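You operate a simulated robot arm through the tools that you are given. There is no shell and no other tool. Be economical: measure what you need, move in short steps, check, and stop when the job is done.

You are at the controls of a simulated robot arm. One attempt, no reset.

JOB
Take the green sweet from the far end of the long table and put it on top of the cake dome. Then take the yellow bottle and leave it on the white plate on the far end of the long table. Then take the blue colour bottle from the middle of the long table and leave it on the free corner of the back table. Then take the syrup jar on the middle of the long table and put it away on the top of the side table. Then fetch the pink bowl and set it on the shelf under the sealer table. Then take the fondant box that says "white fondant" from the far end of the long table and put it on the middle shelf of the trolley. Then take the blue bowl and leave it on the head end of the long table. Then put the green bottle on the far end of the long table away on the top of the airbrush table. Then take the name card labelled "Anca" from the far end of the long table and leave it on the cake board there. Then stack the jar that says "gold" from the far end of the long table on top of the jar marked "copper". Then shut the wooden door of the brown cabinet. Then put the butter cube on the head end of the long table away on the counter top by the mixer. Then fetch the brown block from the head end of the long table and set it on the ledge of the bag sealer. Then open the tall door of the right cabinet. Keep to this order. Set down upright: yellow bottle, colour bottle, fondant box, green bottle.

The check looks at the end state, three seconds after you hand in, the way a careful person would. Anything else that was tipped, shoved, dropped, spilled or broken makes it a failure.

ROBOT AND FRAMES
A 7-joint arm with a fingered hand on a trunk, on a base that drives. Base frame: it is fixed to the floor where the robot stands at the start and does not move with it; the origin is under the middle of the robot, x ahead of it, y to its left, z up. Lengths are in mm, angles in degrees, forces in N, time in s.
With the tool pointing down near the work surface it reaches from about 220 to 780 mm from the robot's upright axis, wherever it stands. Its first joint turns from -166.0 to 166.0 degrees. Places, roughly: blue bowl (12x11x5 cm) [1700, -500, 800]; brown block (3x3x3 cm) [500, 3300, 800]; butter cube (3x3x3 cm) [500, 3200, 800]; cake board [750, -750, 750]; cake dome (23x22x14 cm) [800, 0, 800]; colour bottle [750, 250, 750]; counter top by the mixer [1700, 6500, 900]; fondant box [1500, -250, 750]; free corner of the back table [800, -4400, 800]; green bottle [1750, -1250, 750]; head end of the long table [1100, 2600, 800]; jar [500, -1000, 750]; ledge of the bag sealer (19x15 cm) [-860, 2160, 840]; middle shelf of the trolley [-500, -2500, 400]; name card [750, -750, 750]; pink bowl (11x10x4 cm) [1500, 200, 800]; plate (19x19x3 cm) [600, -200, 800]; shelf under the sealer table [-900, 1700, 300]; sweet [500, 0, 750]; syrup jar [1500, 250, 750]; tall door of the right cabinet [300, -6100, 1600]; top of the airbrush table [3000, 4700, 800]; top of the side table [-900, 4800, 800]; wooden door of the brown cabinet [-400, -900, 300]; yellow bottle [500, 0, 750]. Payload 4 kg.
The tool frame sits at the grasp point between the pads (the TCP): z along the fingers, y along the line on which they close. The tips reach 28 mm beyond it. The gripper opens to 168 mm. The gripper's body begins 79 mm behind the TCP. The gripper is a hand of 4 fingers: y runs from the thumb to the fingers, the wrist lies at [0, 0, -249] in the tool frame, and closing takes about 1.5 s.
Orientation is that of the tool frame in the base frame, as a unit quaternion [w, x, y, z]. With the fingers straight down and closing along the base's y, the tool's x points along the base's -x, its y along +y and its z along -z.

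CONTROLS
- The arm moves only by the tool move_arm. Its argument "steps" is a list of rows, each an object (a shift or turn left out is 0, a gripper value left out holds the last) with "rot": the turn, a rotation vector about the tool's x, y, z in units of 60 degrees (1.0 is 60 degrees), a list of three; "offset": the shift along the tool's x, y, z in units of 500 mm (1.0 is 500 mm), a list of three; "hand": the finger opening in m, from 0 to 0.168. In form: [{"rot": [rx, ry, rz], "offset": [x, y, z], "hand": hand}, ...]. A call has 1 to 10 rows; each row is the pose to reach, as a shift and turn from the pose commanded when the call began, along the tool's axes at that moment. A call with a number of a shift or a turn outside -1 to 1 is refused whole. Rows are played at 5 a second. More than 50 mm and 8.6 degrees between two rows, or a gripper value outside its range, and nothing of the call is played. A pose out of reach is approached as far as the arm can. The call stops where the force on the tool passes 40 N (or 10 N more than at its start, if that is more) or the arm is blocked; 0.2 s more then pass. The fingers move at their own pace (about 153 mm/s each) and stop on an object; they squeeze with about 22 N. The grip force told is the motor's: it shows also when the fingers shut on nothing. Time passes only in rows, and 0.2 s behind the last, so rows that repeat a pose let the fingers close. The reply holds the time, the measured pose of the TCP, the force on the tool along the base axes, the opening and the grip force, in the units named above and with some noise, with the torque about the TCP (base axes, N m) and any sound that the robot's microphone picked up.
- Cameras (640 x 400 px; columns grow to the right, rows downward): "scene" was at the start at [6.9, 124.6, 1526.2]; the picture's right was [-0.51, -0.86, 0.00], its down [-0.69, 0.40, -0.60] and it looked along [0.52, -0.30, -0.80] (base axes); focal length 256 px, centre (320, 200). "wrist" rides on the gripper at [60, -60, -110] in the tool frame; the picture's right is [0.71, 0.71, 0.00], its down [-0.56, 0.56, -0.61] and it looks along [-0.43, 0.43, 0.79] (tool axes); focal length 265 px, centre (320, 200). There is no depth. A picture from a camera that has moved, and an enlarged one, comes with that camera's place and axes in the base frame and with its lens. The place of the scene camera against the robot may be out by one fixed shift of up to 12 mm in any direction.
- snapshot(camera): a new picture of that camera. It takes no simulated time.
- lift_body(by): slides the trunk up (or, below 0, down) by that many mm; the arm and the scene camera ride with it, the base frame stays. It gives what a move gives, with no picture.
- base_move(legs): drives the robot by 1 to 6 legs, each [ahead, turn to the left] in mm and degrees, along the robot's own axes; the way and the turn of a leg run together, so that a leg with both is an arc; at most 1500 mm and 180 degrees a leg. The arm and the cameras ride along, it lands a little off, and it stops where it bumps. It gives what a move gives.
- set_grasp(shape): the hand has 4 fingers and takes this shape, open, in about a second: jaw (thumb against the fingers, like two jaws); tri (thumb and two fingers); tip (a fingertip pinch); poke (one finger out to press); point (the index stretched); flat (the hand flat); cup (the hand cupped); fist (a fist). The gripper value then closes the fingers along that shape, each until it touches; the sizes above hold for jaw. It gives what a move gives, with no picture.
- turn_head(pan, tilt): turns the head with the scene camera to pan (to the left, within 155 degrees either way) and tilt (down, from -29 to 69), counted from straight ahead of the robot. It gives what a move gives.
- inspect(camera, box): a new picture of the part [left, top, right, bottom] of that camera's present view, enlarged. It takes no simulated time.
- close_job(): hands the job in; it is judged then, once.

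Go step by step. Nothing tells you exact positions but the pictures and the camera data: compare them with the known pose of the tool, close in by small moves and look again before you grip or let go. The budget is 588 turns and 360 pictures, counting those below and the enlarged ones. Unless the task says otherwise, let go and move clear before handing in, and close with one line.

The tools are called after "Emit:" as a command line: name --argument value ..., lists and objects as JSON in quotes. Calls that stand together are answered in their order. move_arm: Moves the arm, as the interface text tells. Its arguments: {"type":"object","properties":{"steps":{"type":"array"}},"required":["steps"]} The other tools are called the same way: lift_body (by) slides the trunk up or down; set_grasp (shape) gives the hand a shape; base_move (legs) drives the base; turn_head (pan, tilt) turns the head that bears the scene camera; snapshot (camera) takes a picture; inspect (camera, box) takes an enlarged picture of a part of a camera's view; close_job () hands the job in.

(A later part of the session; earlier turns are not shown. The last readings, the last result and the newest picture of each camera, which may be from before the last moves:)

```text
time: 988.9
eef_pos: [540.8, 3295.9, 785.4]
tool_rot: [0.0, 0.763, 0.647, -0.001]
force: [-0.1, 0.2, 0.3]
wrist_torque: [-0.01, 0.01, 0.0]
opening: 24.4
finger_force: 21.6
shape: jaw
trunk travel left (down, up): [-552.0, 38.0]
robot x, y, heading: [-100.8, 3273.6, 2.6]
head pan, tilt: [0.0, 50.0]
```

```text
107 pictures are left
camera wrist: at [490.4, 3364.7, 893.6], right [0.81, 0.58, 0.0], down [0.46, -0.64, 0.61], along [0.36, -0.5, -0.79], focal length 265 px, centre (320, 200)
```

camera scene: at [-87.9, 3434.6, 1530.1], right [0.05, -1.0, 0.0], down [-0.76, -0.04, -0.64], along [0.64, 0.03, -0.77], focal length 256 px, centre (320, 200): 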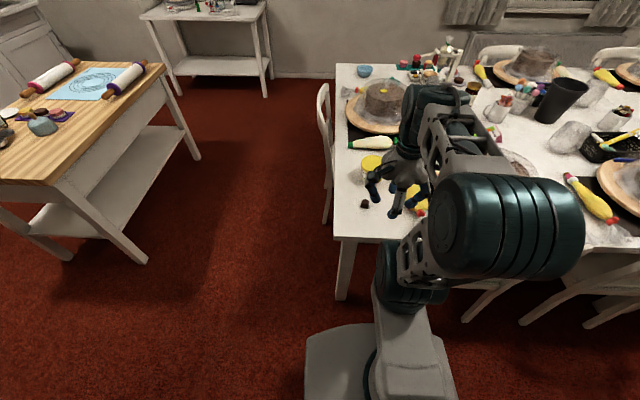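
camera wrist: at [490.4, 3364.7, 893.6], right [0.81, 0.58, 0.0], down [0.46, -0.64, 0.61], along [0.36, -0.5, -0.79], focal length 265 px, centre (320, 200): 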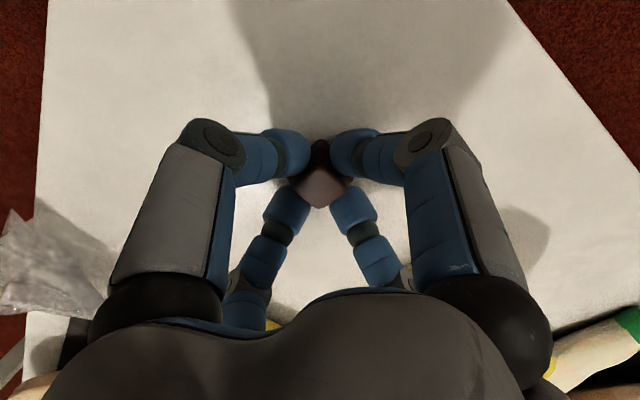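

Block held. Lift, tuck and drive to the sealer table.

Emit:
move_arm --steps '[{"offset": [0, 0, -0.08]}, {"offset": [0, 0, -0.17]}, {"offset": [0, 0, -0.26]}, {"offset": [0, 0, -0.35]}, {"offset": [0, 0, -0.42]}, {"offset": [-0.024, -0.081, -0.43]}, {"offset": [-0.048, -0.162, -0.43]}, {"offset": [-0.072, -0.244, -0.43]}, {"offset": [-0.096, -0.325, -0.43]}, {"offset": [-0.12, -0.406, -0.43]}]'

Emit:
base_move --legs '[[-40, 0], [0, -94], [1140, 0], [0, -89]]'

Emit:
turn_head --pan 0 --tilt 45

Emit:
snapshot --camera "scene"

```text
time: 991.1
eef_pos: [325.0, 3268.5, 998.6]
tool_rot: [0.001, 0.763, 0.647, 0.001]
force: [1.3, -0.9, -0.1]
wrist_torque: [0.01, 0.0, 0.02]
opening: 24.5
finger_force: 22.0
shape: jaw
trunk travel left (down, up): [-552.0, 38.0]
robot x, y, heading: [-97.3, 3268.8, 2.5]
head pan, tilt: [0.0, 50.0]
```

```text
time: 1005.1
eef_pos: [-564.2, 2137.0, 997.9]
tool_rot: [0.0, -0.636, 0.772, 0.0]
force: [-0.2, -0.4, -0.9]
wrist_torque: [0.0, 0.0, -0.03]
opening: 24.0
finger_force: 22.3
shape: jaw
trunk travel left (down, up): [-552.0, 38.0]
robot x, y, heading: [-138.9, 2123.1, -178.8]
head pan, tilt: [0.0, 50.0]
```

```text
time: 1005.8
eef_pos: [-564.8, 2136.9, 997.3]
tool_rot: [0.0, -0.636, 0.772, 0.0]
force: [0.0, 0.1, 0.1]
wrist_torque: [0.01, -0.01, 0.0]
opening: 24.2
finger_force: 22.2
shape: jaw
trunk travel left (down, up): [-552.0, 38.0]
robot x, y, heading: [-136.1, 2117.6, -178.8]
head pan, tilt: [0.0, 45.0]
```

```text
106 pictures are left
camera scene: at [-154.1, 1956.9, 1537.0], right [-0.02, 1.0, 0.0], down [0.71, 0.01, -0.71], along [-0.71, -0.01, -0.71], focal length 256 px, centre (320, 200)
```

scene: 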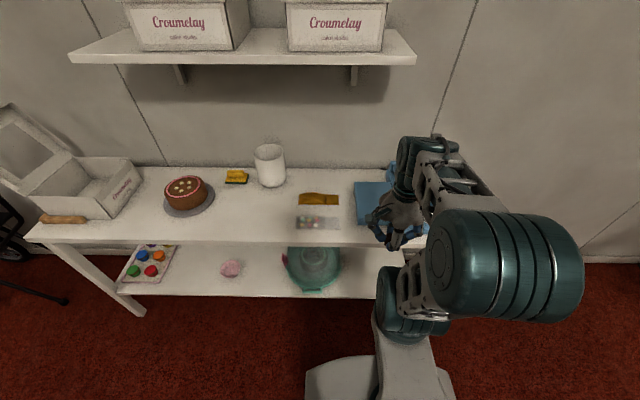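

Emit:
snapshot --camera "wrist"

Emit:
inspect --camera "scene" --box '[320, 130, 480, 270]'

```text
105 pictures are left
camera wrist: at [-518.1, 2067.2, 1107.4], right [-0.83, -0.56, 0.0], down [-0.44, 0.65, 0.62], along [-0.34, 0.51, -0.79], focal length 265 px, centre (320, 200)
```

wrist: 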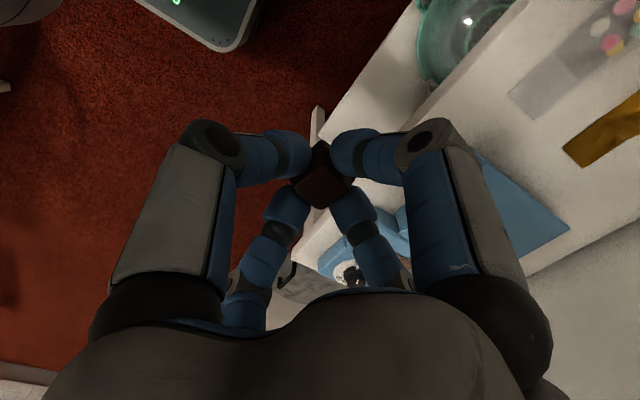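

```text
2.86 times, centred on (400, 200) of scene
camera zoom: at [-154.1, 1956.9, 1537.0], right [-0.02, 1.0, 0.0], down [0.71, 0.01, -0.71], along [-0.71, -0.01, -0.71], focal length 732 px, centre (91, 200)
```

zoom: 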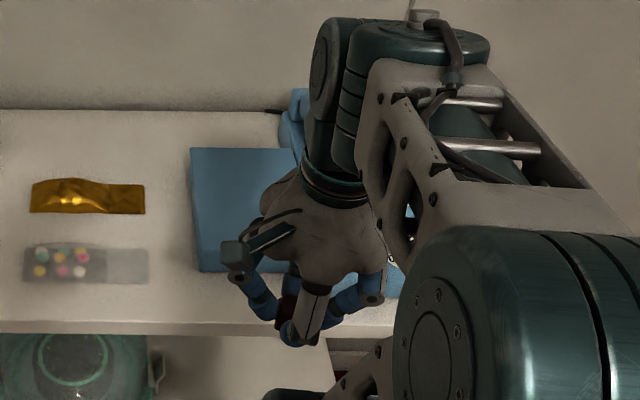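

The ledge is the flat blue plate around [-850, 2160]. Move high above it for a view.

Emit:
move_arm --steps '[{"offset": [0, 0.03, -0.05]}, {"offset": [0.01, 0.1, -0.1]}, {"offset": [0.025, 0.19, -0.1]}, {"offset": [0.04, 0.28, -0.1]}, {"offset": [0.055, 0.37, -0.1]}, {"offset": [0.07, 0.46, -0.1]}, {"offset": [0.08, 0.545, -0.1]}]'

Emit:
snapshot --camera "wrist"

Emit:
inspect --camera "scene" --box '[320, 100, 500, 270]'

```text
time: 1007.6
eef_pos: [-809.8, 2150.2, 1047.4]
tool_rot: [0.007, -0.636, 0.771, -0.008]
force: [-0.9, 0.0, 0.2]
wrist_torque: [0.0, -0.04, -0.01]
opening: 24.4
finger_force: 21.9
shape: jaw
trunk travel left (down, up): [-552.0, 38.0]
robot x, y, heading: [-134.7, 2121.4, -178.8]
head pan, tilt: [0.0, 45.0]
stopped in row 7: the arm was blocked; the commanded pose is now the measured one
```

```text
103 pictures are left
camera wrist: at [-764.4, 2079.9, 1158.6], right [-0.83, -0.56, -0.02], down [-0.45, 0.66, 0.6], along [-0.33, 0.51, -0.8], focal length 265 px, centre (320, 200)
```

wrist: 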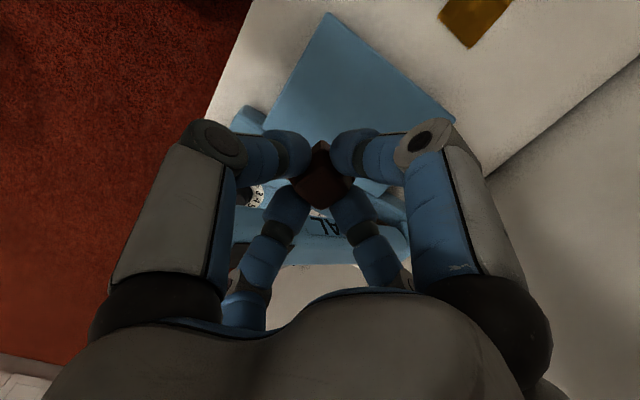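

```text
2.35 times, centred on (410, 185) of scene
camera zoom: at [-101.3, 1957.3, 1541.9], right [-0.02, 1.0, 0.0], down [0.68, 0.01, -0.73], along [-0.73, -0.01, -0.68], focal length 603 px, centre (108, 235)
```

zoom: 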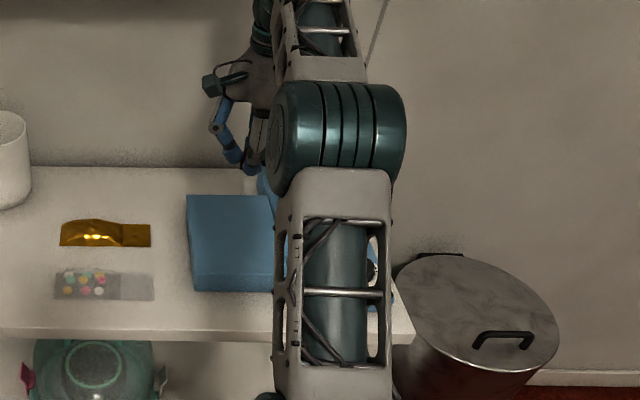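

The wrist touched something (the wall shelf). Back away and lower at once.

Emit:
move_arm --steps '[{"offset": [-0.015, -0.08, 0.01]}, {"offset": [-0.03, -0.16, 0.05]}, {"offset": [-0.035, -0.19, 0.12]}]'

Emit:
turn_head --pan 0 --tilt 25

Emit:
snapshot --camera "scene"

```text
time: 1008.4
eef_pos: [-735.0, 2147.5, 977.3]
tool_rot: [0.016, -0.637, 0.771, -0.015]
force: [0.9, 0.6, -0.2]
wrist_torque: [-0.03, 0.0, -0.03]
opening: 24.1
finger_force: 21.7
shape: jaw
trunk travel left (down, up): [-552.0, 38.0]
robot x, y, heading: [-135.6, 2121.3, -178.8]
head pan, tilt: [0.0, 45.0]
```

```text
time: 1009.2
eef_pos: [-734.2, 2147.9, 978.8]
tool_rot: [0.016, -0.636, 0.772, -0.014]
force: [0.2, -0.5, 0.3]
wrist_torque: [0.0, 0.01, 0.01]
opening: 24.4
finger_force: 22.1
shape: jaw
trunk travel left (down, up): [-552.0, 38.0]
robot x, y, heading: [-137.1, 2119.3, -179.0]
head pan, tilt: [0.0, 25.0]
```

```text
101 pictures are left
camera scene: at [-161.2, 1956.8, 1567.5], right [-0.02, 1.0, 0.0], down [0.42, 0.01, -0.91], along [-0.91, -0.02, -0.42], focal length 256 px, centre (320, 200)
```

scene: 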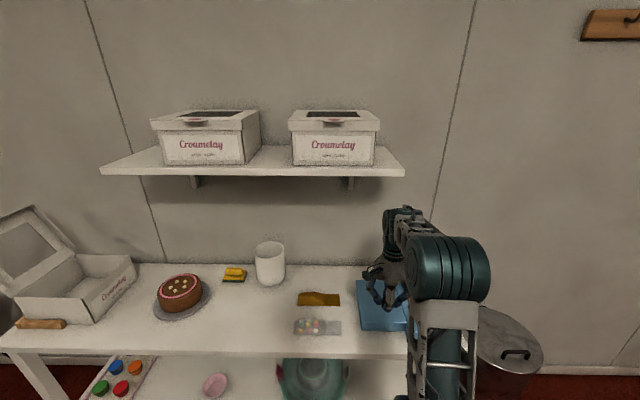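

Shelf and boxes are undisturbed. Approach lower this time (wrist stays below the wall shelf), straightening the hand.

Emit:
move_arm --steps '[{"offset": [0, 0, 0.05], "rot": [-0.02, 0.004, 0]}, {"offset": [0, 0, 0.09], "rot": [-0.039, 0.008, 0]}, {"offset": [0.007, 0.077, 0.095], "rot": [-0.039, 0.008, 0]}, {"offset": [0.014, 0.155, 0.096], "rot": [-0.039, 0.008, 0]}, {"offset": [0.021, 0.232, 0.097], "rot": [-0.039, 0.008, 0]}]'

Emit:
snapshot --camera "wrist"

Emit:
inspect --camera "scene" --box '[320, 190, 460, 350]'

```text
time: 1010.4
eef_pos: [-847.8, 2158.2, 922.5]
tool_rot: [0.0, -0.636, 0.772, -0.002]
force: [-0.3, 0.0, -0.1]
wrist_torque: [-0.02, 0.01, 0.0]
opening: 24.0
finger_force: 21.9
shape: jaw
trunk travel left (down, up): [-552.0, 38.0]
robot x, y, heading: [-133.2, 2116.4, -179.0]
head pan, tilt: [0.0, 25.0]
```

```text
100 pictures are left
camera wrist: at [-800.6, 2087.7, 1032.6], right [-0.83, -0.56, 0.0], down [-0.44, 0.66, 0.61], along [-0.34, 0.51, -0.79], focal length 265 px, centre (320, 200)
```

wrist: 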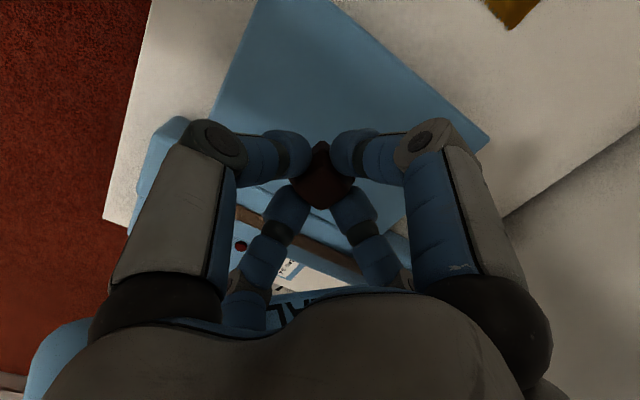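

```text
2.50 times, centred on (390, 270) of scene
camera zoom: at [-162.0, 1956.8, 1567.6], right [-0.02, 1.0, 0.0], down [0.42, 0.01, -0.91], along [-0.91, -0.02, -0.42], focal length 641 px, centre (145, 25)
```

zoom: 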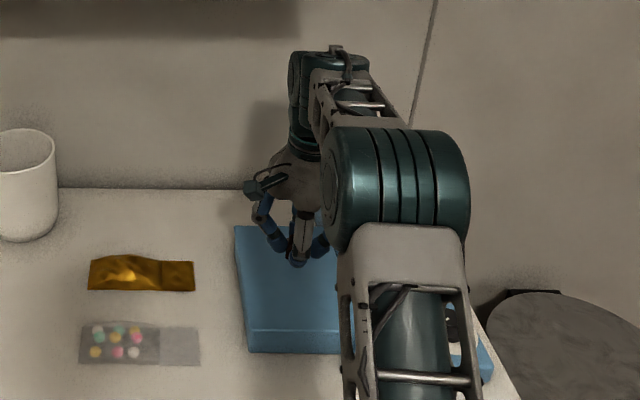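

Over the ledge (x −956…−770, y 2088…2250). Shift slightly to its middle and lower.

Emit:
move_arm --steps '[{"offset": [0.019, 0.013, 0.02]}, {"offset": [0.019, 0.013, 0.04]}]'

Emit:
snapshot --camera "wrist"

```text
time: 1011.0
eef_pos: [-855.4, 2151.6, 903.4]
tool_rot: [0.0, -0.636, 0.772, -0.001]
force: [0.0, -0.3, -0.6]
wrist_torque: [0.01, -0.01, 0.0]
opening: 24.1
finger_force: 22.0
shape: jaw
trunk travel left (down, up): [-552.0, 38.0]
robot x, y, heading: [-134.4, 2124.3, -179.1]
head pan, tilt: [0.0, 25.0]
```

```text
98 pictures are left
camera wrist: at [-808.7, 2080.8, 1013.2], right [-0.83, -0.56, 0.0], down [-0.44, 0.66, 0.61], along [-0.34, 0.51, -0.79], focal length 265 px, centre (320, 200)
```

wrist: 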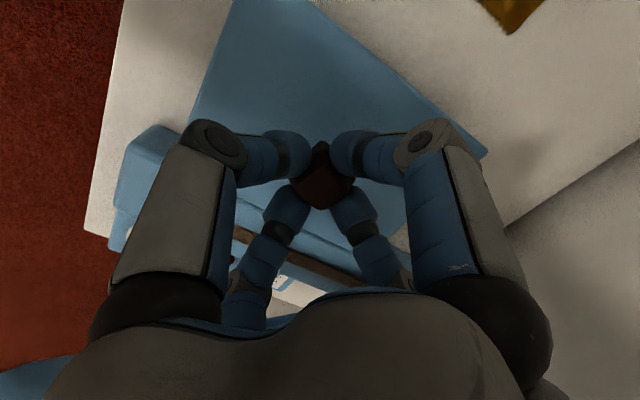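

Emit:
move_arm --steps '[{"offset": [0, 0, 0.01]}, {"offset": [0, 0, 0.018]}]'

```text
time: 1011.6
eef_pos: [-855.4, 2151.3, 894.0]
tool_rot: [0.001, -0.636, 0.772, -0.001]
force: [0.4, 0.0, -0.1]
wrist_torque: [0.0, 0.01, -0.02]
opening: 23.9
finger_force: 21.8
shape: jaw
trunk travel left (down, up): [-552.0, 38.0]
robot x, y, heading: [-133.3, 2123.5, -178.8]
head pan, tilt: [0.0, 25.0]
```

Emit:
move_arm --steps '[{"offset": [0, 0, 0.006]}, {"offset": [0, 0, 0.012]}]'

Emit:
inspect --camera "scene" --box '[360, 240, 430, 320]'

```text
time: 1012.2
eef_pos: [-855.5, 2154.0, 887.8]
tool_rot: [0.0, -0.636, 0.772, -0.001]
force: [-0.5, -0.5, -0.2]
wrist_torque: [-0.01, -0.02, 0.0]
opening: 24.4
finger_force: 21.7
shape: jaw
trunk travel left (down, up): [-552.0, 38.0]
robot x, y, heading: [-133.1, 2121.5, -179.1]
head pan, tilt: [0.0, 25.0]
```

```text
5.00 times, centred on (395, 280) of scene
camera zoom: at [-161.5, 1956.8, 1567.6], right [-0.02, 1.0, 0.0], down [0.42, 0.01, -0.91], along [-0.91, -0.02, -0.42], focal length 1282 px, centre (-55, -200)
```

zoom: 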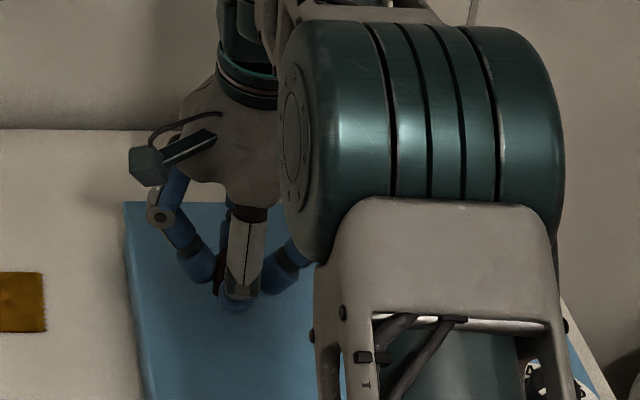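

Emit:
move_arm --steps '[{"offset": [0, 0, 0.005]}, {"offset": [0, 0, 0.01]}]'

```text
time: 1012.8
eef_pos: [-855.9, 2152.2, 882.6]
tool_rot: [0.0, -0.636, 0.772, -0.001]
force: [0.3, 0.0, -0.3]
wrist_torque: [0.02, 0.01, 0.01]
opening: 24.0
finger_force: 21.8
shape: jaw
trunk travel left (down, up): [-552.0, 38.0]
robot x, y, heading: [-135.2, 2122.3, -178.8]
head pan, tilt: [0.0, 25.0]
```

Emit:
move_arm --steps '[{"offset": [0, 0, 0.005]}, {"offset": [0, 0, 0.009]}]'

```text
time: 1013.4
eef_pos: [-856.1, 2150.7, 878.2]
tool_rot: [0.0, -0.636, 0.772, -0.001]
force: [-0.6, 0.5, -0.5]
wrist_torque: [-0.04, 0.0, -0.06]
opening: 24.2
finger_force: 22.0
shape: jaw
trunk travel left (down, up): [-552.0, 38.0]
robot x, y, heading: [-132.6, 2122.1, -178.6]
head pan, tilt: [0.0, 25.0]
```

Emit:
move_arm --steps '[{"offset": [0, 0, 0.004]}, {"offset": [0, 0, 0.008]}]'

```text
time: 1014.0
eef_pos: [-857.2, 2152.0, 873.9]
tool_rot: [0.0, -0.636, 0.772, -0.001]
force: [-0.9, 0.2, -0.7]
wrist_torque: [0.01, 0.03, -0.01]
opening: 24.5
finger_force: 22.7
shape: jaw
trunk travel left (down, up): [-552.0, 38.0]
robot x, y, heading: [-134.4, 2124.4, -178.9]
head pan, tilt: [0.0, 25.0]
```

Emit:
move_arm --steps '[{"offset": [0, 0, 0.004]}, {"offset": [0, 0, 0.008]}]'

Emit:
snapshot --camera "wrist"

```text
time: 1014.6
eef_pos: [-857.2, 2152.3, 871.3]
tool_rot: [0.0, -0.636, 0.772, -0.001]
force: [0.2, -0.7, -0.3]
wrist_torque: [0.02, 0.0, 0.0]
opening: 24.3
finger_force: 21.7
shape: jaw
trunk travel left (down, up): [-552.0, 38.0]
robot x, y, heading: [-131.8, 2120.4, -178.8]
head pan, tilt: [0.0, 25.0]
```

```text
96 pictures are left
camera wrist: at [-809.4, 2082.5, 980.7], right [-0.83, -0.56, 0.0], down [-0.44, 0.66, 0.61], along [-0.34, 0.51, -0.79], focal length 265 px, centre (320, 200)
```

wrist: 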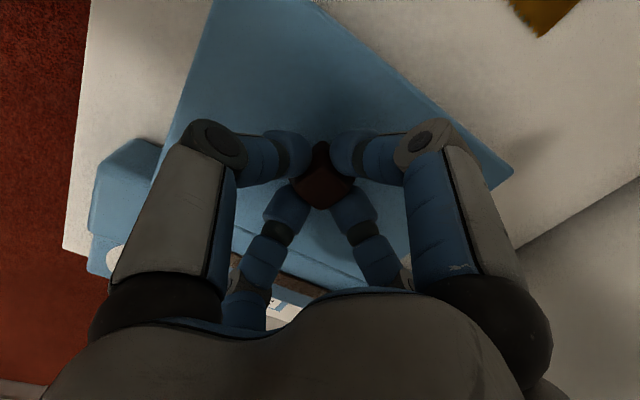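

Emit:
move_arm --steps '[{"offset": [0, 0, 0.004]}, {"offset": [0, 0, 0.008]}]'

```text
time: 1015.2
eef_pos: [-854.2, 2152.9, 866.4]
tool_rot: [-0.001, -0.636, 0.772, -0.001]
force: [0.2, 0.7, 0.1]
wrist_torque: [-0.02, 0.0, -0.02]
opening: 24.2
finger_force: 21.6
shape: jaw
trunk travel left (down, up): [-552.0, 38.0]
robot x, y, heading: [-139.2, 2123.6, -178.8]
head pan, tilt: [0.0, 25.0]
```

Emit:
move_arm --steps '[{"offset": [0, 0, 0.004]}, {"offset": [0, 0, 0.008]}]'

```text
time: 1015.8
eef_pos: [-856.0, 2152.3, 864.5]
tool_rot: [-0.001, -0.636, 0.771, 0.0]
force: [0.0, 0.4, 8.0]
wrist_torque: [-0.01, 0.05, 0.02]
opening: 24.3
finger_force: 22.0
shape: jaw
trunk travel left (down, up): [-552.0, 38.0]
robot x, y, heading: [-133.7, 2122.5, -179.1]
head pan, tilt: [0.0, 25.0]
```

Contact. Release and rise moderately (below the wall shelf).

Emit:
move_arm --steps '[{"offset": [0, 0, -0.002], "hand": 0.035}, {"offset": [0, 0, -0.002], "hand": 0.05}, {"offset": [0, 0, -0.002], "hand": 0.06}, {"offset": [0, 0, -0.002], "hand": 0.06}, {"offset": [0, 0, -0.06]}, {"offset": [0, 0, -0.12]}, {"offset": [0, 0, -0.17]}]'

Emit:
snapshot --camera "wrist"

```text
time: 1017.4
eef_pos: [-855.2, 2151.4, 949.4]
tool_rot: [0.0, -0.636, 0.771, -0.002]
force: [-0.7, -0.2, -0.3]
wrist_torque: [-0.03, -0.01, 0.02]
opening: 59.8
finger_force: 0.1
shape: jaw
trunk travel left (down, up): [-552.0, 38.0]
robot x, y, heading: [-131.4, 2120.1, -178.8]
head pan, tilt: [0.0, 25.0]
```

```text
95 pictures are left
camera wrist: at [-808.5, 2081.6, 1058.9], right [-0.83, -0.56, 0.0], down [-0.44, 0.66, 0.61], along [-0.34, 0.51, -0.79], focal length 265 px, centre (320, 200)
```

wrist: 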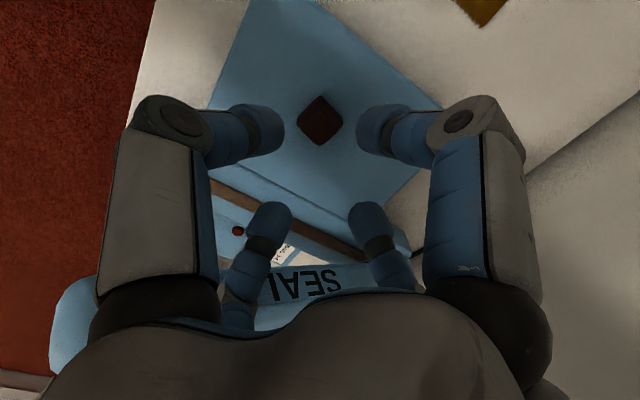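

The brown block sits on the ledge. Last: the right cabinet's tall door at the back wall; withdraw and drive there.

Emit:
move_arm --steps '[{"offset": [-0.012, -0.096, 0]}, {"offset": [-0.023, -0.193, 0]}, {"offset": [-0.035, -0.289, 0]}, {"offset": [-0.047, -0.385, 0]}, {"offset": [-0.058, -0.482, 0]}, {"offset": [-0.07, -0.578, 0]}]'

Emit:
base_move --legs '[[0, 91.5], [1500, 0], [1500, 0]]'

```text
time: 1018.8
eef_pos: [-564.4, 2132.6, 949.5]
tool_rot: [0.0, -0.636, 0.771, -0.002]
force: [0.5, -0.3, 0.5]
wrist_torque: [-0.02, -0.03, 0.0]
opening: 59.6
finger_force: 0.0
shape: jaw
trunk travel left (down, up): [-552.0, 38.0]
robot x, y, heading: [-135.5, 2122.8, -178.9]
head pan, tilt: [0.0, 25.0]
```

```text
time: 1037.0
eef_pos: [22.9, -1273.0, 948.6]
tool_rot: [-0.001, 0.997, -0.077, 0.0]
force: [-0.7, 0.2, 0.8]
wrist_torque: [0.03, 0.03, -0.02]
opening: 59.6
finger_force: 0.0
shape: jaw
trunk travel left (down, up): [-552.0, 38.0]
robot x, y, heading: [19.1, -840.5, -86.9]
head pan, tilt: [0.0, 25.0]
```

Emit:
base_move --legs '[[1500, 0], [1500, -5], [600, 0]]'

Emit:
turn_head --pan 5 --tilt 10

Emit:
snapshot --camera "scene"

```text
time: 1054.4
eef_pos: [31.2, -4870.8, 948.6]
tool_rot: [0.0, 0.993, -0.121, 0.001]
force: [-0.6, -0.9, 0.7]
wrist_torque: [0.04, 0.01, 0.01]
opening: 59.5
finger_force: 0.0
shape: jaw
trunk travel left (down, up): [-552.0, 38.0]
robot x, y, heading: [66.1, -4435.3, -92.0]
head pan, tilt: [0.0, 25.0]
```

```text
time: 1055.2
eef_pos: [31.1, -4871.0, 949.6]
tool_rot: [-0.002, 0.993, -0.121, 0.001]
force: [0.0, -0.1, 0.7]
wrist_torque: [-0.02, 0.0, -0.04]
opening: 59.6
finger_force: 0.0
shape: jaw
trunk travel left (down, up): [-552.0, 38.0]
robot x, y, heading: [64.4, -4441.6, -92.0]
head pan, tilt: [5.0, 10.0]
```

```text
94 pictures are left
camera scene: at [238.1, -4480.5, 1591.9], right [-1.0, -0.05, 0.0], down [-0.01, 0.17, -0.98], along [0.05, -0.98, -0.17], focal length 256 px, centre (320, 200)
```

scene: 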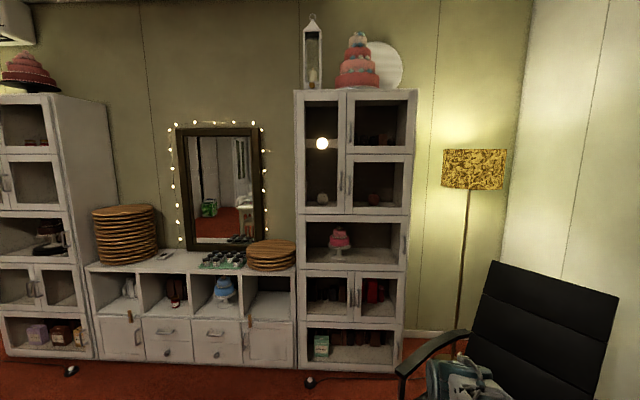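

The tall door is the upper-left one: hinge on its left (x≈467), handle near [180, -6100, 1400]. Zoom on the handle.

Emit:
inspect --camera "scene" --box '[285, 80, 425, 225]'

Emit:
inspect --camera "scene" --box '[325, 165, 365, 215]'

```text
2.76 times, centred on (355, 152) of scene
camera zoom: at [238.1, -4480.5, 1591.9], right [-1.0, -0.05, 0.0], down [-0.01, 0.17, -0.98], along [0.05, -0.98, -0.17], focal length 707 px, centre (223, 331)
```

zoom: 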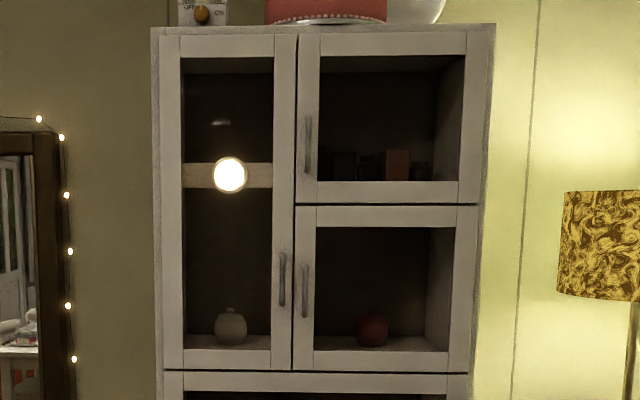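

```text
8.00 times, centred on (345, 190) of scene
camera zoom: at [238.1, -4480.5, 1591.9], right [-1.0, -0.05, 0.0], down [-0.01, 0.17, -0.98], along [0.05, -0.98, -0.17], focal length 2050 px, centre (120, 280)
```

zoom: 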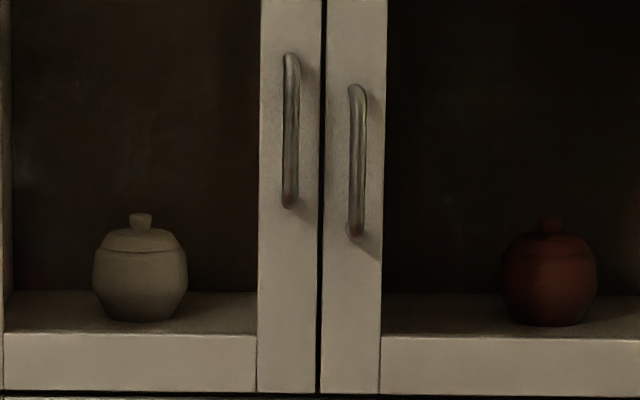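

The handle is a vertical bar at about [186, -6100, 1372–1492]. I'll orient the hand: first yaw to face the cabinet.

Emit:
move_arm --steps '[{"rot": [0, 0, -0.124]}, {"rot": [0, 0, -0.248]}, {"rot": [0, 0, -0.372]}, {"rot": [0, 0, -0.496]}, {"rot": [0, 0, -0.62]}, {"rot": [0, 0, -0.744]}, {"rot": [0, 0, -0.867]}]'

Emit:
move_arm --steps '[{"rot": [0, 0, -0.124]}, {"rot": [0, 0, -0.248]}, {"rot": [0, 0, -0.372]}, {"rot": [0, 0, -0.496]}, {"rot": [0, 0, -0.62]}, {"rot": [0, 0, -0.744]}, {"rot": [0, 0, -0.867]}]'

Emit:
base_move --legs '[[0, 8], [780, 0], [0, -6]]'

```text
time: 1056.8
eef_pos: [31.1, -4870.0, 949.9]
tool_rot: [0.0, 0.945, 0.328, 0.002]
force: [0.2, 0.2, 1.1]
wrist_torque: [-0.03, 0.0, 0.0]
opening: 59.6
finger_force: 0.1
shape: jaw
trunk travel left (down, up): [-552.0, 38.0]
robot x, y, heading: [63.8, -4441.6, -91.8]
head pan, tilt: [5.0, 10.0]
```

```text
time: 1058.4
eef_pos: [31.4, -4870.3, 949.4]
tool_rot: [0.0, 0.706, 0.708, 0.001]
force: [0.3, -0.7, -0.4]
wrist_torque: [-0.01, -0.03, 0.01]
opening: 59.5
finger_force: 0.0
shape: jaw
trunk travel left (down, up): [-552.0, 38.0]
robot x, y, heading: [62.6, -4441.7, -91.9]
head pan, tilt: [5.0, 10.0]
```

```text
time: 1063.8
eef_pos: [127.7, -5648.9, 949.1]
tool_rot: [0.0, 0.695, 0.719, 0.001]
force: [-0.3, -0.1, -0.3]
wrist_torque: [0.01, -0.01, 0.05]
opening: 59.5
finger_force: 0.0
shape: jaw
trunk travel left (down, up): [-552.0, 38.0]
robot x, y, heading: [148.8, -5219.6, -89.9]
head pan, tilt: [5.0, 10.0]
```

Now raise and tilt the hand to horizontal, in two halves.

Emit:
move_arm --steps '[{"offset": [-0.04, 0.002, -0.08], "rot": [0, -0.125, 0]}, {"offset": [-0.08, 0.005, -0.161], "rot": [0, -0.25, 0]}, {"offset": [-0.12, 0.007, -0.241], "rot": [0, -0.375, 0]}, {"offset": [-0.161, 0.009, -0.322], "rot": [0, -0.5, 0]}, {"offset": [-0.201, 0.012, -0.402], "rot": [0, -0.625, 0]}, {"offset": [-0.241, 0.014, -0.483], "rot": [0, -0.75, 0]}]'

```text
time: 1065.2
eef_pos: [135.9, -5767.9, 1190.5]
tool_rot: [0.276, 0.642, 0.664, -0.265]
force: [-0.5, 0.1, -0.1]
wrist_torque: [0.01, 0.0, -0.01]
opening: 59.7
finger_force: 0.1
shape: jaw
trunk travel left (down, up): [-552.0, 38.0]
robot x, y, heading: [148.8, -5218.5, -89.9]
head pan, tilt: [5.0, 10.0]
```

Emit:
move_arm --steps '[{"offset": [-0.085, 0.002, -0.028], "rot": [0, -0.125, 0]}, {"offset": [-0.17, 0.005, -0.057], "rot": [0, -0.25, 0]}, {"offset": [-0.255, 0.007, -0.085], "rot": [0, -0.375, 0]}, {"offset": [-0.34, 0.009, -0.114], "rot": [0, -0.5, 0]}, {"offset": [-0.425, 0.012, -0.142], "rot": [0, -0.625, 0]}, {"offset": [-0.51, 0.014, -0.171], "rot": [0, -0.75, 0]}]'

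Emit:
snapshot --camera "wrist"

Emit:
snapshot --camera "scene"

```text
time: 1066.6
eef_pos: [151.3, -5890.6, 1432.5]
tool_rot: [0.509, 0.492, 0.508, -0.491]
force: [0.2, 1.3, -0.4]
wrist_torque: [0.07, 0.0, 0.0]
opening: 59.7
finger_force: 0.0
shape: jaw
trunk travel left (down, up): [-552.0, 38.0]
robot x, y, heading: [145.8, -5217.4, -89.9]
head pan, tilt: [5.0, 10.0]
```

```text
91 pictures are left
camera wrist: at [86.1, -5783.1, 1371.4], right [0.71, 0.02, -0.71], down [0.53, 0.63, 0.56], along [0.46, -0.77, 0.44], focal length 265 px, centre (320, 200)
```

wrist: 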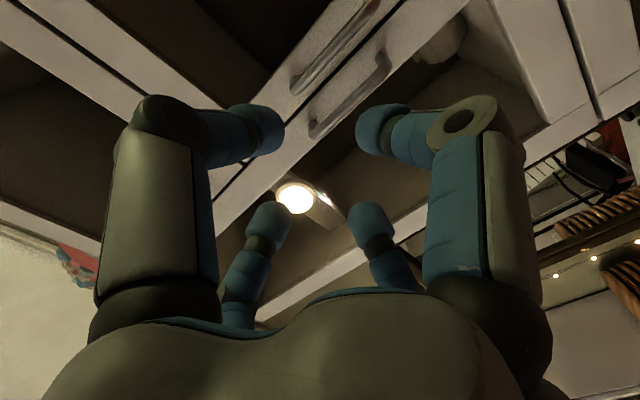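

```text
90 pictures are left
camera scene: at [321.6, -5253.3, 1591.9], right [-1.0, -0.09, 0.0], down [-0.02, 0.17, -0.98], along [0.09, -0.98, -0.17], focal length 256 px, centre (320, 200)
```

scene: 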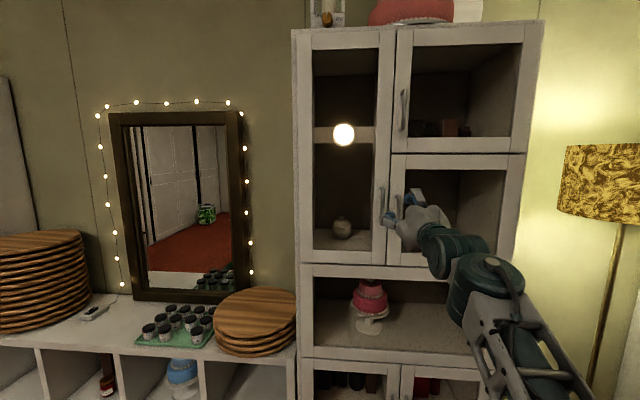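

Hand is horizontal facing the handle (≈[180, -6080…-6110, 1415]). Switch to fingertip pinch and move nearer to triangulate.

Emit:
set_grasp --shape "tip"

Emit:
move_arm --steps '[{"offset": [0.008, 0.021, 0.047], "hand": 0.05}, {"offset": [0.016, 0.042, 0.094]}, {"offset": [0.024, 0.06, 0.14]}, {"offset": [0.024, 0.06, 0.14]}]'

Emit:
snapshot --camera "wrist"

Emit:
inspect --camera "scene" --box '[340, 150, 480, 260]'

```text
time: 1067.5
eef_pos: [149.9, -5890.1, 1431.6]
tool_rot: [0.509, 0.492, 0.509, -0.49]
force: [0.5, 0.5, 1.0]
wrist_torque: [-0.02, 0.01, 0.02]
opening: 167.8
finger_force: 0.0
shape: tip
trunk travel left (down, up): [-552.0, 38.0]
robot x, y, heading: [149.7, -5217.2, -89.8]
head pan, tilt: [5.0, 10.0]
```

```text
time: 1068.5
eef_pos: [182.2, -5959.6, 1422.4]
tool_rot: [0.509, 0.492, 0.508, -0.49]
force: [0.5, -0.6, 0.4]
wrist_torque: [-0.02, 0.0, -0.02]
opening: 50.6
finger_force: 0.0
shape: tip
trunk travel left (down, up): [-552.0, 38.0]
robot x, y, heading: [148.6, -5214.4, -90.1]
head pan, tilt: [5.0, 10.0]
```

```text
89 pictures are left
camera wrist: at [116.9, -5852.2, 1359.7], right [0.71, 0.02, -0.71], down [0.54, 0.63, 0.56], along [0.46, -0.77, 0.44], focal length 265 px, centre (320, 200)
```

wrist: 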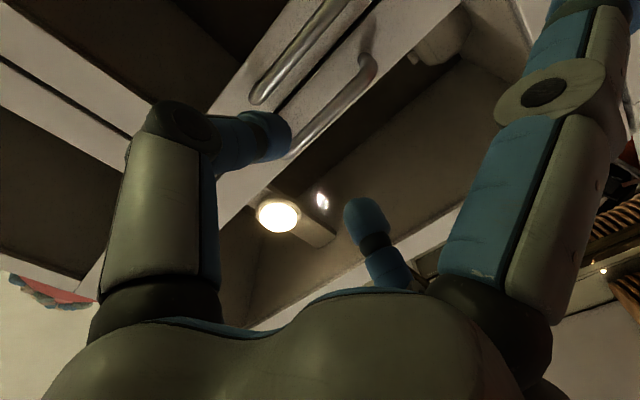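

```text
3.64 times, centred on (410, 205) of scene
camera zoom: at [321.5, -5252.8, 1592.0], right [-1.0, -0.09, 0.0], down [-0.02, 0.17, -0.98], along [0.09, -0.98, -0.17], focal length 932 px, centre (-7, 182)
```

zoom: 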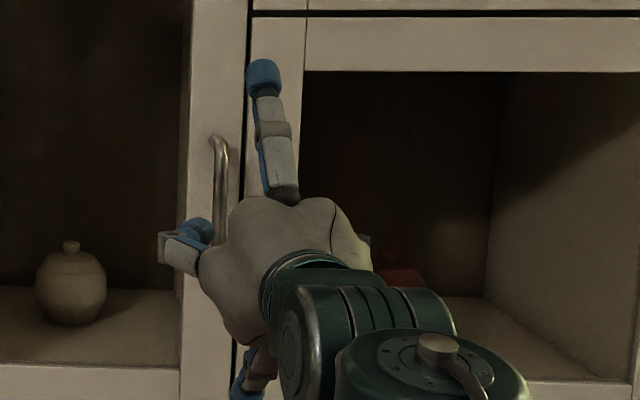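

I need the handle's depth; take a sideways baseline with the wrist camera.

Emit:
move_arm --steps '[{"offset": [0, -0.08, 0]}, {"offset": [0, -0.16, 0]}, {"offset": [0, -0.24, 0]}]'

Emit:
snapshot --camera "wrist"

```text
time: 1069.3
eef_pos: [58.9, -5962.3, 1419.7]
tool_rot: [0.509, 0.492, 0.508, -0.49]
force: [1.1, 0.0, -0.4]
wrist_torque: [0.0, 0.01, -0.04]
opening: 50.2
finger_force: 0.0
shape: tip
trunk travel left (down, up): [-552.0, 38.0]
robot x, y, heading: [149.6, -5216.6, -90.0]
head pan, tilt: [5.0, 10.0]
```

```text
87 pictures are left
camera wrist: at [-5.1, -5854.2, 1358.8], right [0.71, 0.02, -0.7], down [0.54, 0.63, 0.56], along [0.46, -0.77, 0.43], focal length 265 px, centre (320, 200)
```

wrist: 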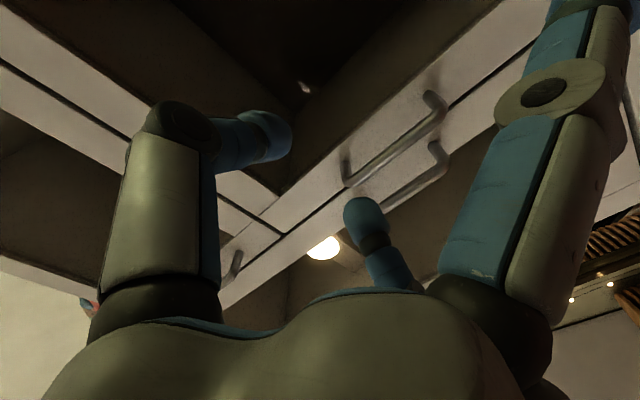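

Triangulated: the bar is at [190, -6105], z 1362–1484. Line up with it at 65 mm short.

Emit:
move_arm --steps '[{"offset": [-0.001, 0.09, 0], "hand": 0.044}, {"offset": [-0.002, 0.18, 0]}, {"offset": [-0.004, 0.26, 0.05]}, {"offset": [-0.004, 0.26, 0.12]}, {"offset": [-0.004, 0.26, 0.16]}]'

Emit:
snapshot --camera "wrist"

Emit:
inspect --camera "scene" --box '[340, 150, 480, 260]'

```text
time: 1070.5
eef_pos: [195.1, -6039.8, 1421.6]
tool_rot: [0.509, 0.492, 0.509, -0.49]
force: [0.2, -0.2, 0.5]
wrist_torque: [0.03, 0.0, -0.01]
opening: 44.4
finger_force: 0.0
shape: tip
trunk travel left (down, up): [-552.0, 38.0]
robot x, y, heading: [148.8, -5219.0, -90.0]
head pan, tilt: [5.0, 10.0]
```

```text
86 pictures are left
camera wrist: at [130.2, -5930.8, 1360.8], right [0.71, 0.03, -0.71], down [0.53, 0.63, 0.56], along [0.46, -0.77, 0.43], focal length 265 px, centre (320, 200)
```

wrist: 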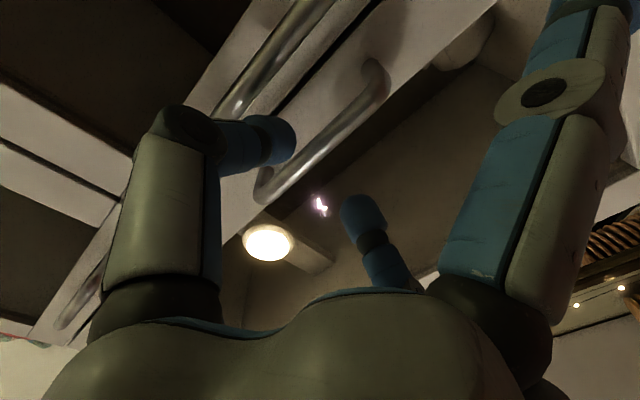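

```text
3.64 times, centred on (410, 205) of scene
camera zoom: at [321.5, -5253.2, 1591.9], right [-1.0, -0.09, 0.0], down [-0.02, 0.17, -0.98], along [0.09, -0.98, -0.17], focal length 932 px, centre (-7, 182)
```

zoom: 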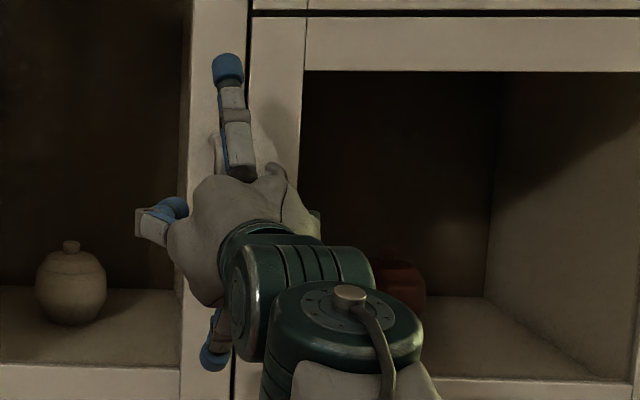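

Bar is centred between the two fingers. Advance carefully.

Emit:
move_arm --steps '[{"offset": [0, -0.004, 0.02]}, {"offset": [0, -0.004, 0.04]}, {"offset": [0, -0.004, 0.06]}]'

Emit:
snapshot --camera "wrist"

```text
time: 1071.3
eef_pos: [193.8, -6068.6, 1421.3]
tool_rot: [0.51, 0.491, 0.509, -0.49]
force: [0.4, 0.6, -0.2]
wrist_torque: [-0.01, 0.0, 0.0]
opening: 44.0
finger_force: 0.0
shape: tip
trunk travel left (down, up): [-552.0, 38.0]
robot x, y, heading: [151.3, -5220.3, -89.9]
head pan, tilt: [5.0, 10.0]
```

```text
84 pictures are left
camera wrist: at [129.6, -5960.9, 1360.5], right [0.71, 0.03, -0.71], down [0.53, 0.63, 0.56], along [0.46, -0.77, 0.44], focal length 265 px, centre (320, 200)
```

wrist: 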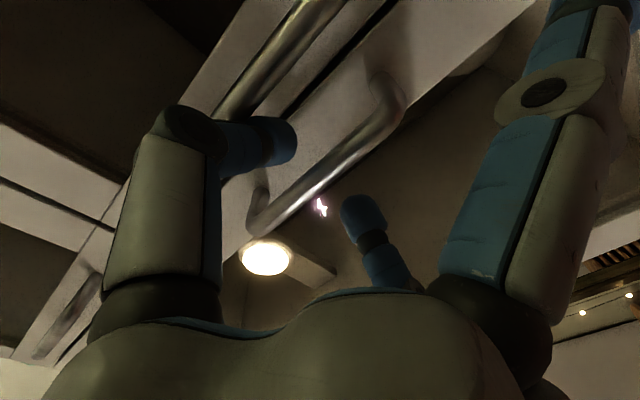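

Emit:
move_arm --steps '[{"offset": [0, 0, 0.02]}, {"offset": [0, 0, 0.036]}]'

Emit:
snapshot --camera "wrist"

```text
time: 1071.9
eef_pos: [199.8, -6082.4, 1425.2]
tool_rot: [0.511, 0.489, 0.51, -0.49]
force: [13.6, 19.0, -2.1]
wrist_torque: [0.01, -0.15, -1.15]
opening: 42.0
finger_force: 0.1
shape: tip
trunk travel left (down, up): [-552.0, 38.0]
robot x, y, heading: [147.6, -5222.6, -89.9]
head pan, tilt: [5.0, 10.0]
```

```text
83 pictures are left
camera wrist: at [135.3, -5975.8, 1362.9], right [0.71, 0.03, -0.71], down [0.53, 0.64, 0.56], along [0.47, -0.77, 0.44], focal length 265 px, centre (320, 200)
```

wrist: 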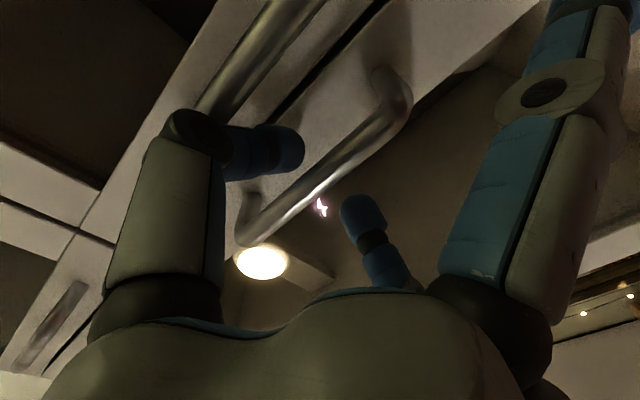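

The thumb knuckle brushes the neighbouring handle. Ease off slightly and close on the bar from here.

Emit:
move_arm --steps '[{"offset": [0, 0.006, -0.006]}, {"offset": [0, 0.006, -0.006], "hand": 0.03}, {"offset": [0, 0.006, -0.006], "hand": 0.015}, {"offset": [0, 0.006, -0.006], "hand": 0.0}, {"offset": [0, 0.006, -0.006], "hand": 0.0}]'

Emit:
snapshot --camera "wrist"

```text
time: 1073.1
eef_pos: [196.2, -6083.7, 1419.9]
tool_rot: [0.508, 0.492, 0.508, -0.491]
force: [1.0, 0.0, -0.1]
wrist_torque: [-0.03, 0.0, 0.0]
opening: 0.0
finger_force: 22.1
shape: tip
trunk travel left (down, up): [-552.0, 38.0]
robot x, y, heading: [146.0, -5219.9, -90.0]
head pan, tilt: [5.0, 10.0]
```

```text
82 pictures are left
camera wrist: at [132.0, -5976.4, 1359.9], right [0.71, 0.03, -0.71], down [0.53, 0.63, 0.56], along [0.46, -0.77, 0.43], focal length 265 px, centre (320, 200)
```

wrist: 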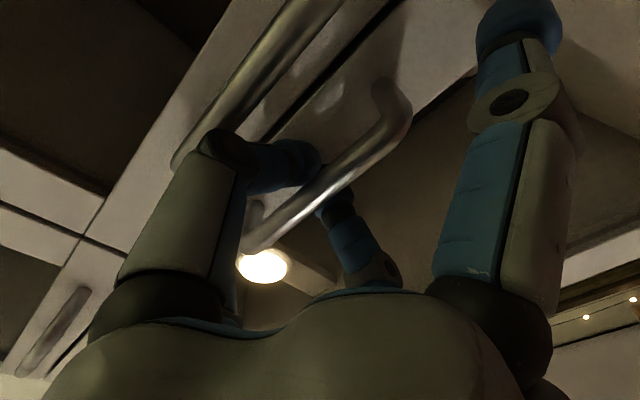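

The fingertips met behind the bar: it is hooked. Pull gently outward.

Emit:
move_arm --steps '[{"offset": [0, 0, -0.02]}, {"offset": [0, 0.001, -0.04]}, {"offset": [0, 0.003, -0.06]}, {"offset": [0, 0.005, -0.08]}, {"offset": [0, 0.008, -0.1]}]'

Emit:
snapshot --camera "wrist"

Emit:
snapshot --camera "scene"

```text
time: 1074.3
eef_pos: [202.2, -6033.2, 1420.3]
tool_rot: [0.51, 0.49, 0.511, -0.489]
force: [8.6, -2.8, 0.2]
wrist_torque: [-0.01, -0.01, 0.05]
opening: 0.0
finger_force: 22.1
shape: tip
trunk travel left (down, up): [-552.0, 38.0]
robot x, y, heading: [147.4, -5217.8, -89.9]
head pan, tilt: [5.0, 10.0]
```

```text
81 pictures are left
camera wrist: at [137.2, -5925.7, 1361.0], right [0.71, 0.03, -0.71], down [0.53, 0.63, 0.56], along [0.46, -0.77, 0.43], focal length 265 px, centre (320, 200)
```

wrist: 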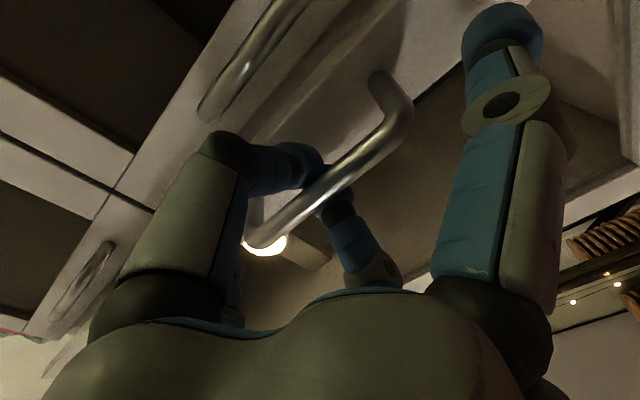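

```text
80 pictures are left
camera scene: at [323.7, -5253.2, 1591.7], right [-1.0, -0.09, 0.0], down [-0.02, 0.17, -0.98], along [0.09, -0.98, -0.17], focal length 256 px, centre (320, 200)
```

scene: 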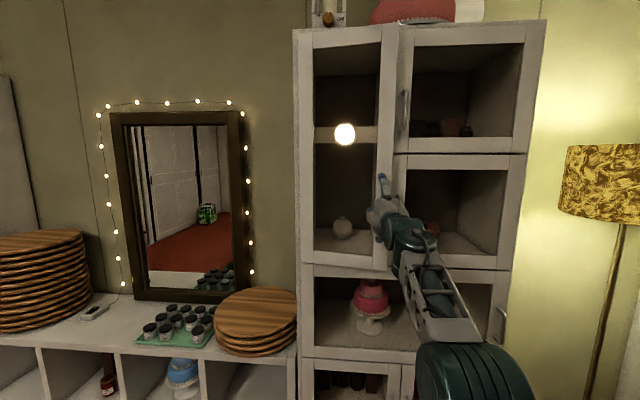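

The door is opening. Continue along its arc.

Emit:
move_arm --steps '[{"offset": [0, 0.012, -0.022]}, {"offset": [0, 0.02, -0.045]}, {"offset": [0, 0.03, -0.068]}, {"offset": [0, 0.04, -0.09]}, {"offset": [0, 0.052, -0.112]}, {"offset": [0, 0.066, -0.134]}, {"offset": [0, 0.082, -0.156]}, {"offset": [0, 0.1, -0.176]}]'

Emit:
snapshot --camera "scene"

Emit:
snapshot --camera "wrist"

```text
time: 1076.1
eef_pos: [247.5, -5944.4, 1420.8]
tool_rot: [0.509, 0.491, 0.51, -0.49]
force: [7.8, -6.9, 1.8]
wrist_torque: [-0.01, 0.01, -0.01]
opening: 0.0
finger_force: 22.8
shape: tip
trunk travel left (down, up): [-552.0, 38.0]
robot x, y, heading: [147.3, -5217.8, -90.0]
head pan, tilt: [5.0, 10.0]
```

```text
79 pictures are left
camera scene: at [323.6, -5253.8, 1591.7], right [-1.0, -0.09, 0.0], down [-0.02, 0.17, -0.98], along [0.09, -0.98, -0.17], focal length 256 px, centre (320, 200)
```

scene: 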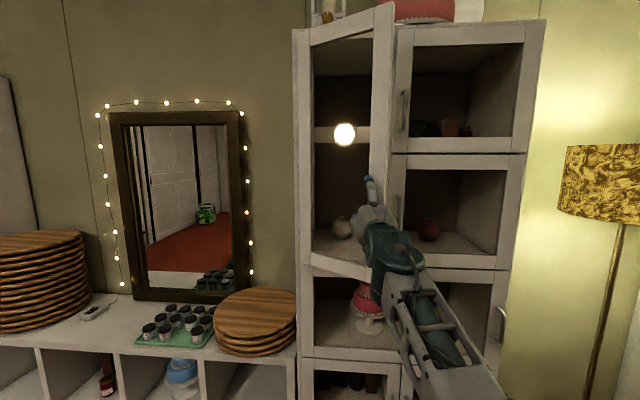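

```text
78 pictures are left
camera wrist: at [183.8, -5836.2, 1360.2], right [0.71, 0.03, -0.71], down [0.54, 0.63, 0.56], along [0.46, -0.77, 0.43], focal length 265 px, centre (320, 200)
```

wrist: 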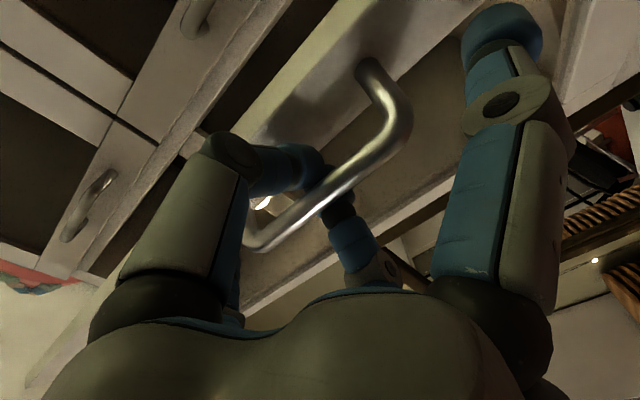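

Continue, letting the hand turn with the door.

Emit:
move_arm --steps '[{"offset": [0, 0.012, -0.026], "rot": [0.06, 0, 0]}, {"offset": [0, 0.026, -0.052], "rot": [0.12, 0, 0]}, {"offset": [0, 0.042, -0.076], "rot": [0.18, 0, 0]}, {"offset": [0, 0.06, -0.1], "rot": [0.24, 0, 0]}, {"offset": [0, 0.08, -0.122], "rot": [0.3, 0, 0]}, {"offset": [0, 0.102, -0.142], "rot": [0.36, 0, 0]}, {"offset": [0, 0.126, -0.16], "rot": [0.42, 0, 0]}, {"offset": [0, 0.15, -0.175], "rot": [0.48, 0, 0]}]'

Emit:
snapshot --camera "scene"

Emit:
snapshot --camera "wrist"

```text
time: 1077.9
eef_pos: [324.7, -5860.6, 1419.5]
tool_rot: [-0.373, -0.599, -0.377, 0.6]
force: [16.7, -30.9, 5.7]
wrist_torque: [-0.1, -0.06, -0.01]
opening: 0.0
finger_force: 22.5
shape: tip
trunk travel left (down, up): [-552.0, 38.0]
robot x, y, heading: [148.3, -5220.0, -89.7]
head pan, tilt: [5.0, 10.0]
```

```text
77 pictures are left
camera scene: at [326.5, -5259.1, 1591.2], right [-1.0, -0.09, 0.0], down [-0.02, 0.18, -0.98], along [0.08, -0.98, -0.18], focal length 256 px, centre (320, 200)
```

scene: 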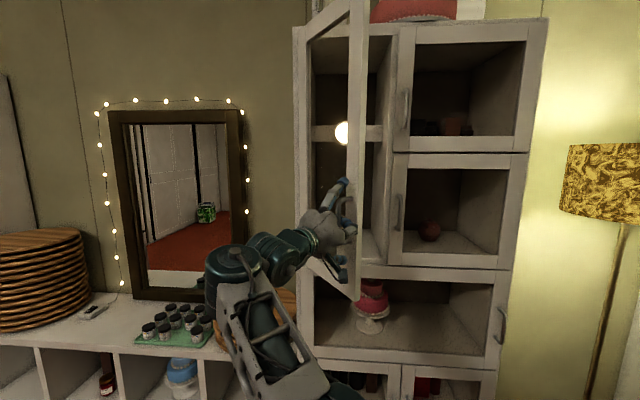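

```text
76 pictures are left
camera wrist: at [318.6, -5736.1, 1359.6], right [0.63, -0.31, -0.71], down [0.77, 0.3, 0.56], along [0.04, -0.9, 0.43], focal length 265 px, centre (320, 200)
```

wrist: 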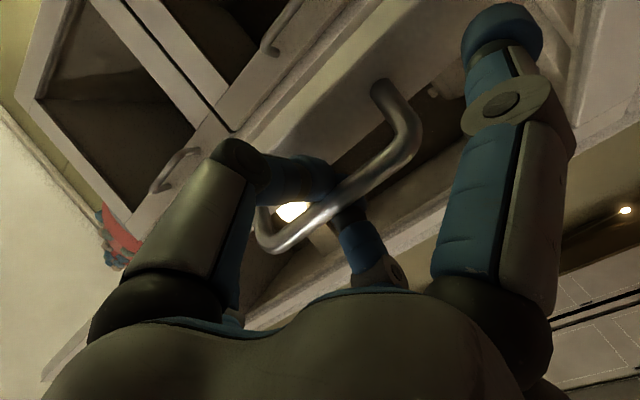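

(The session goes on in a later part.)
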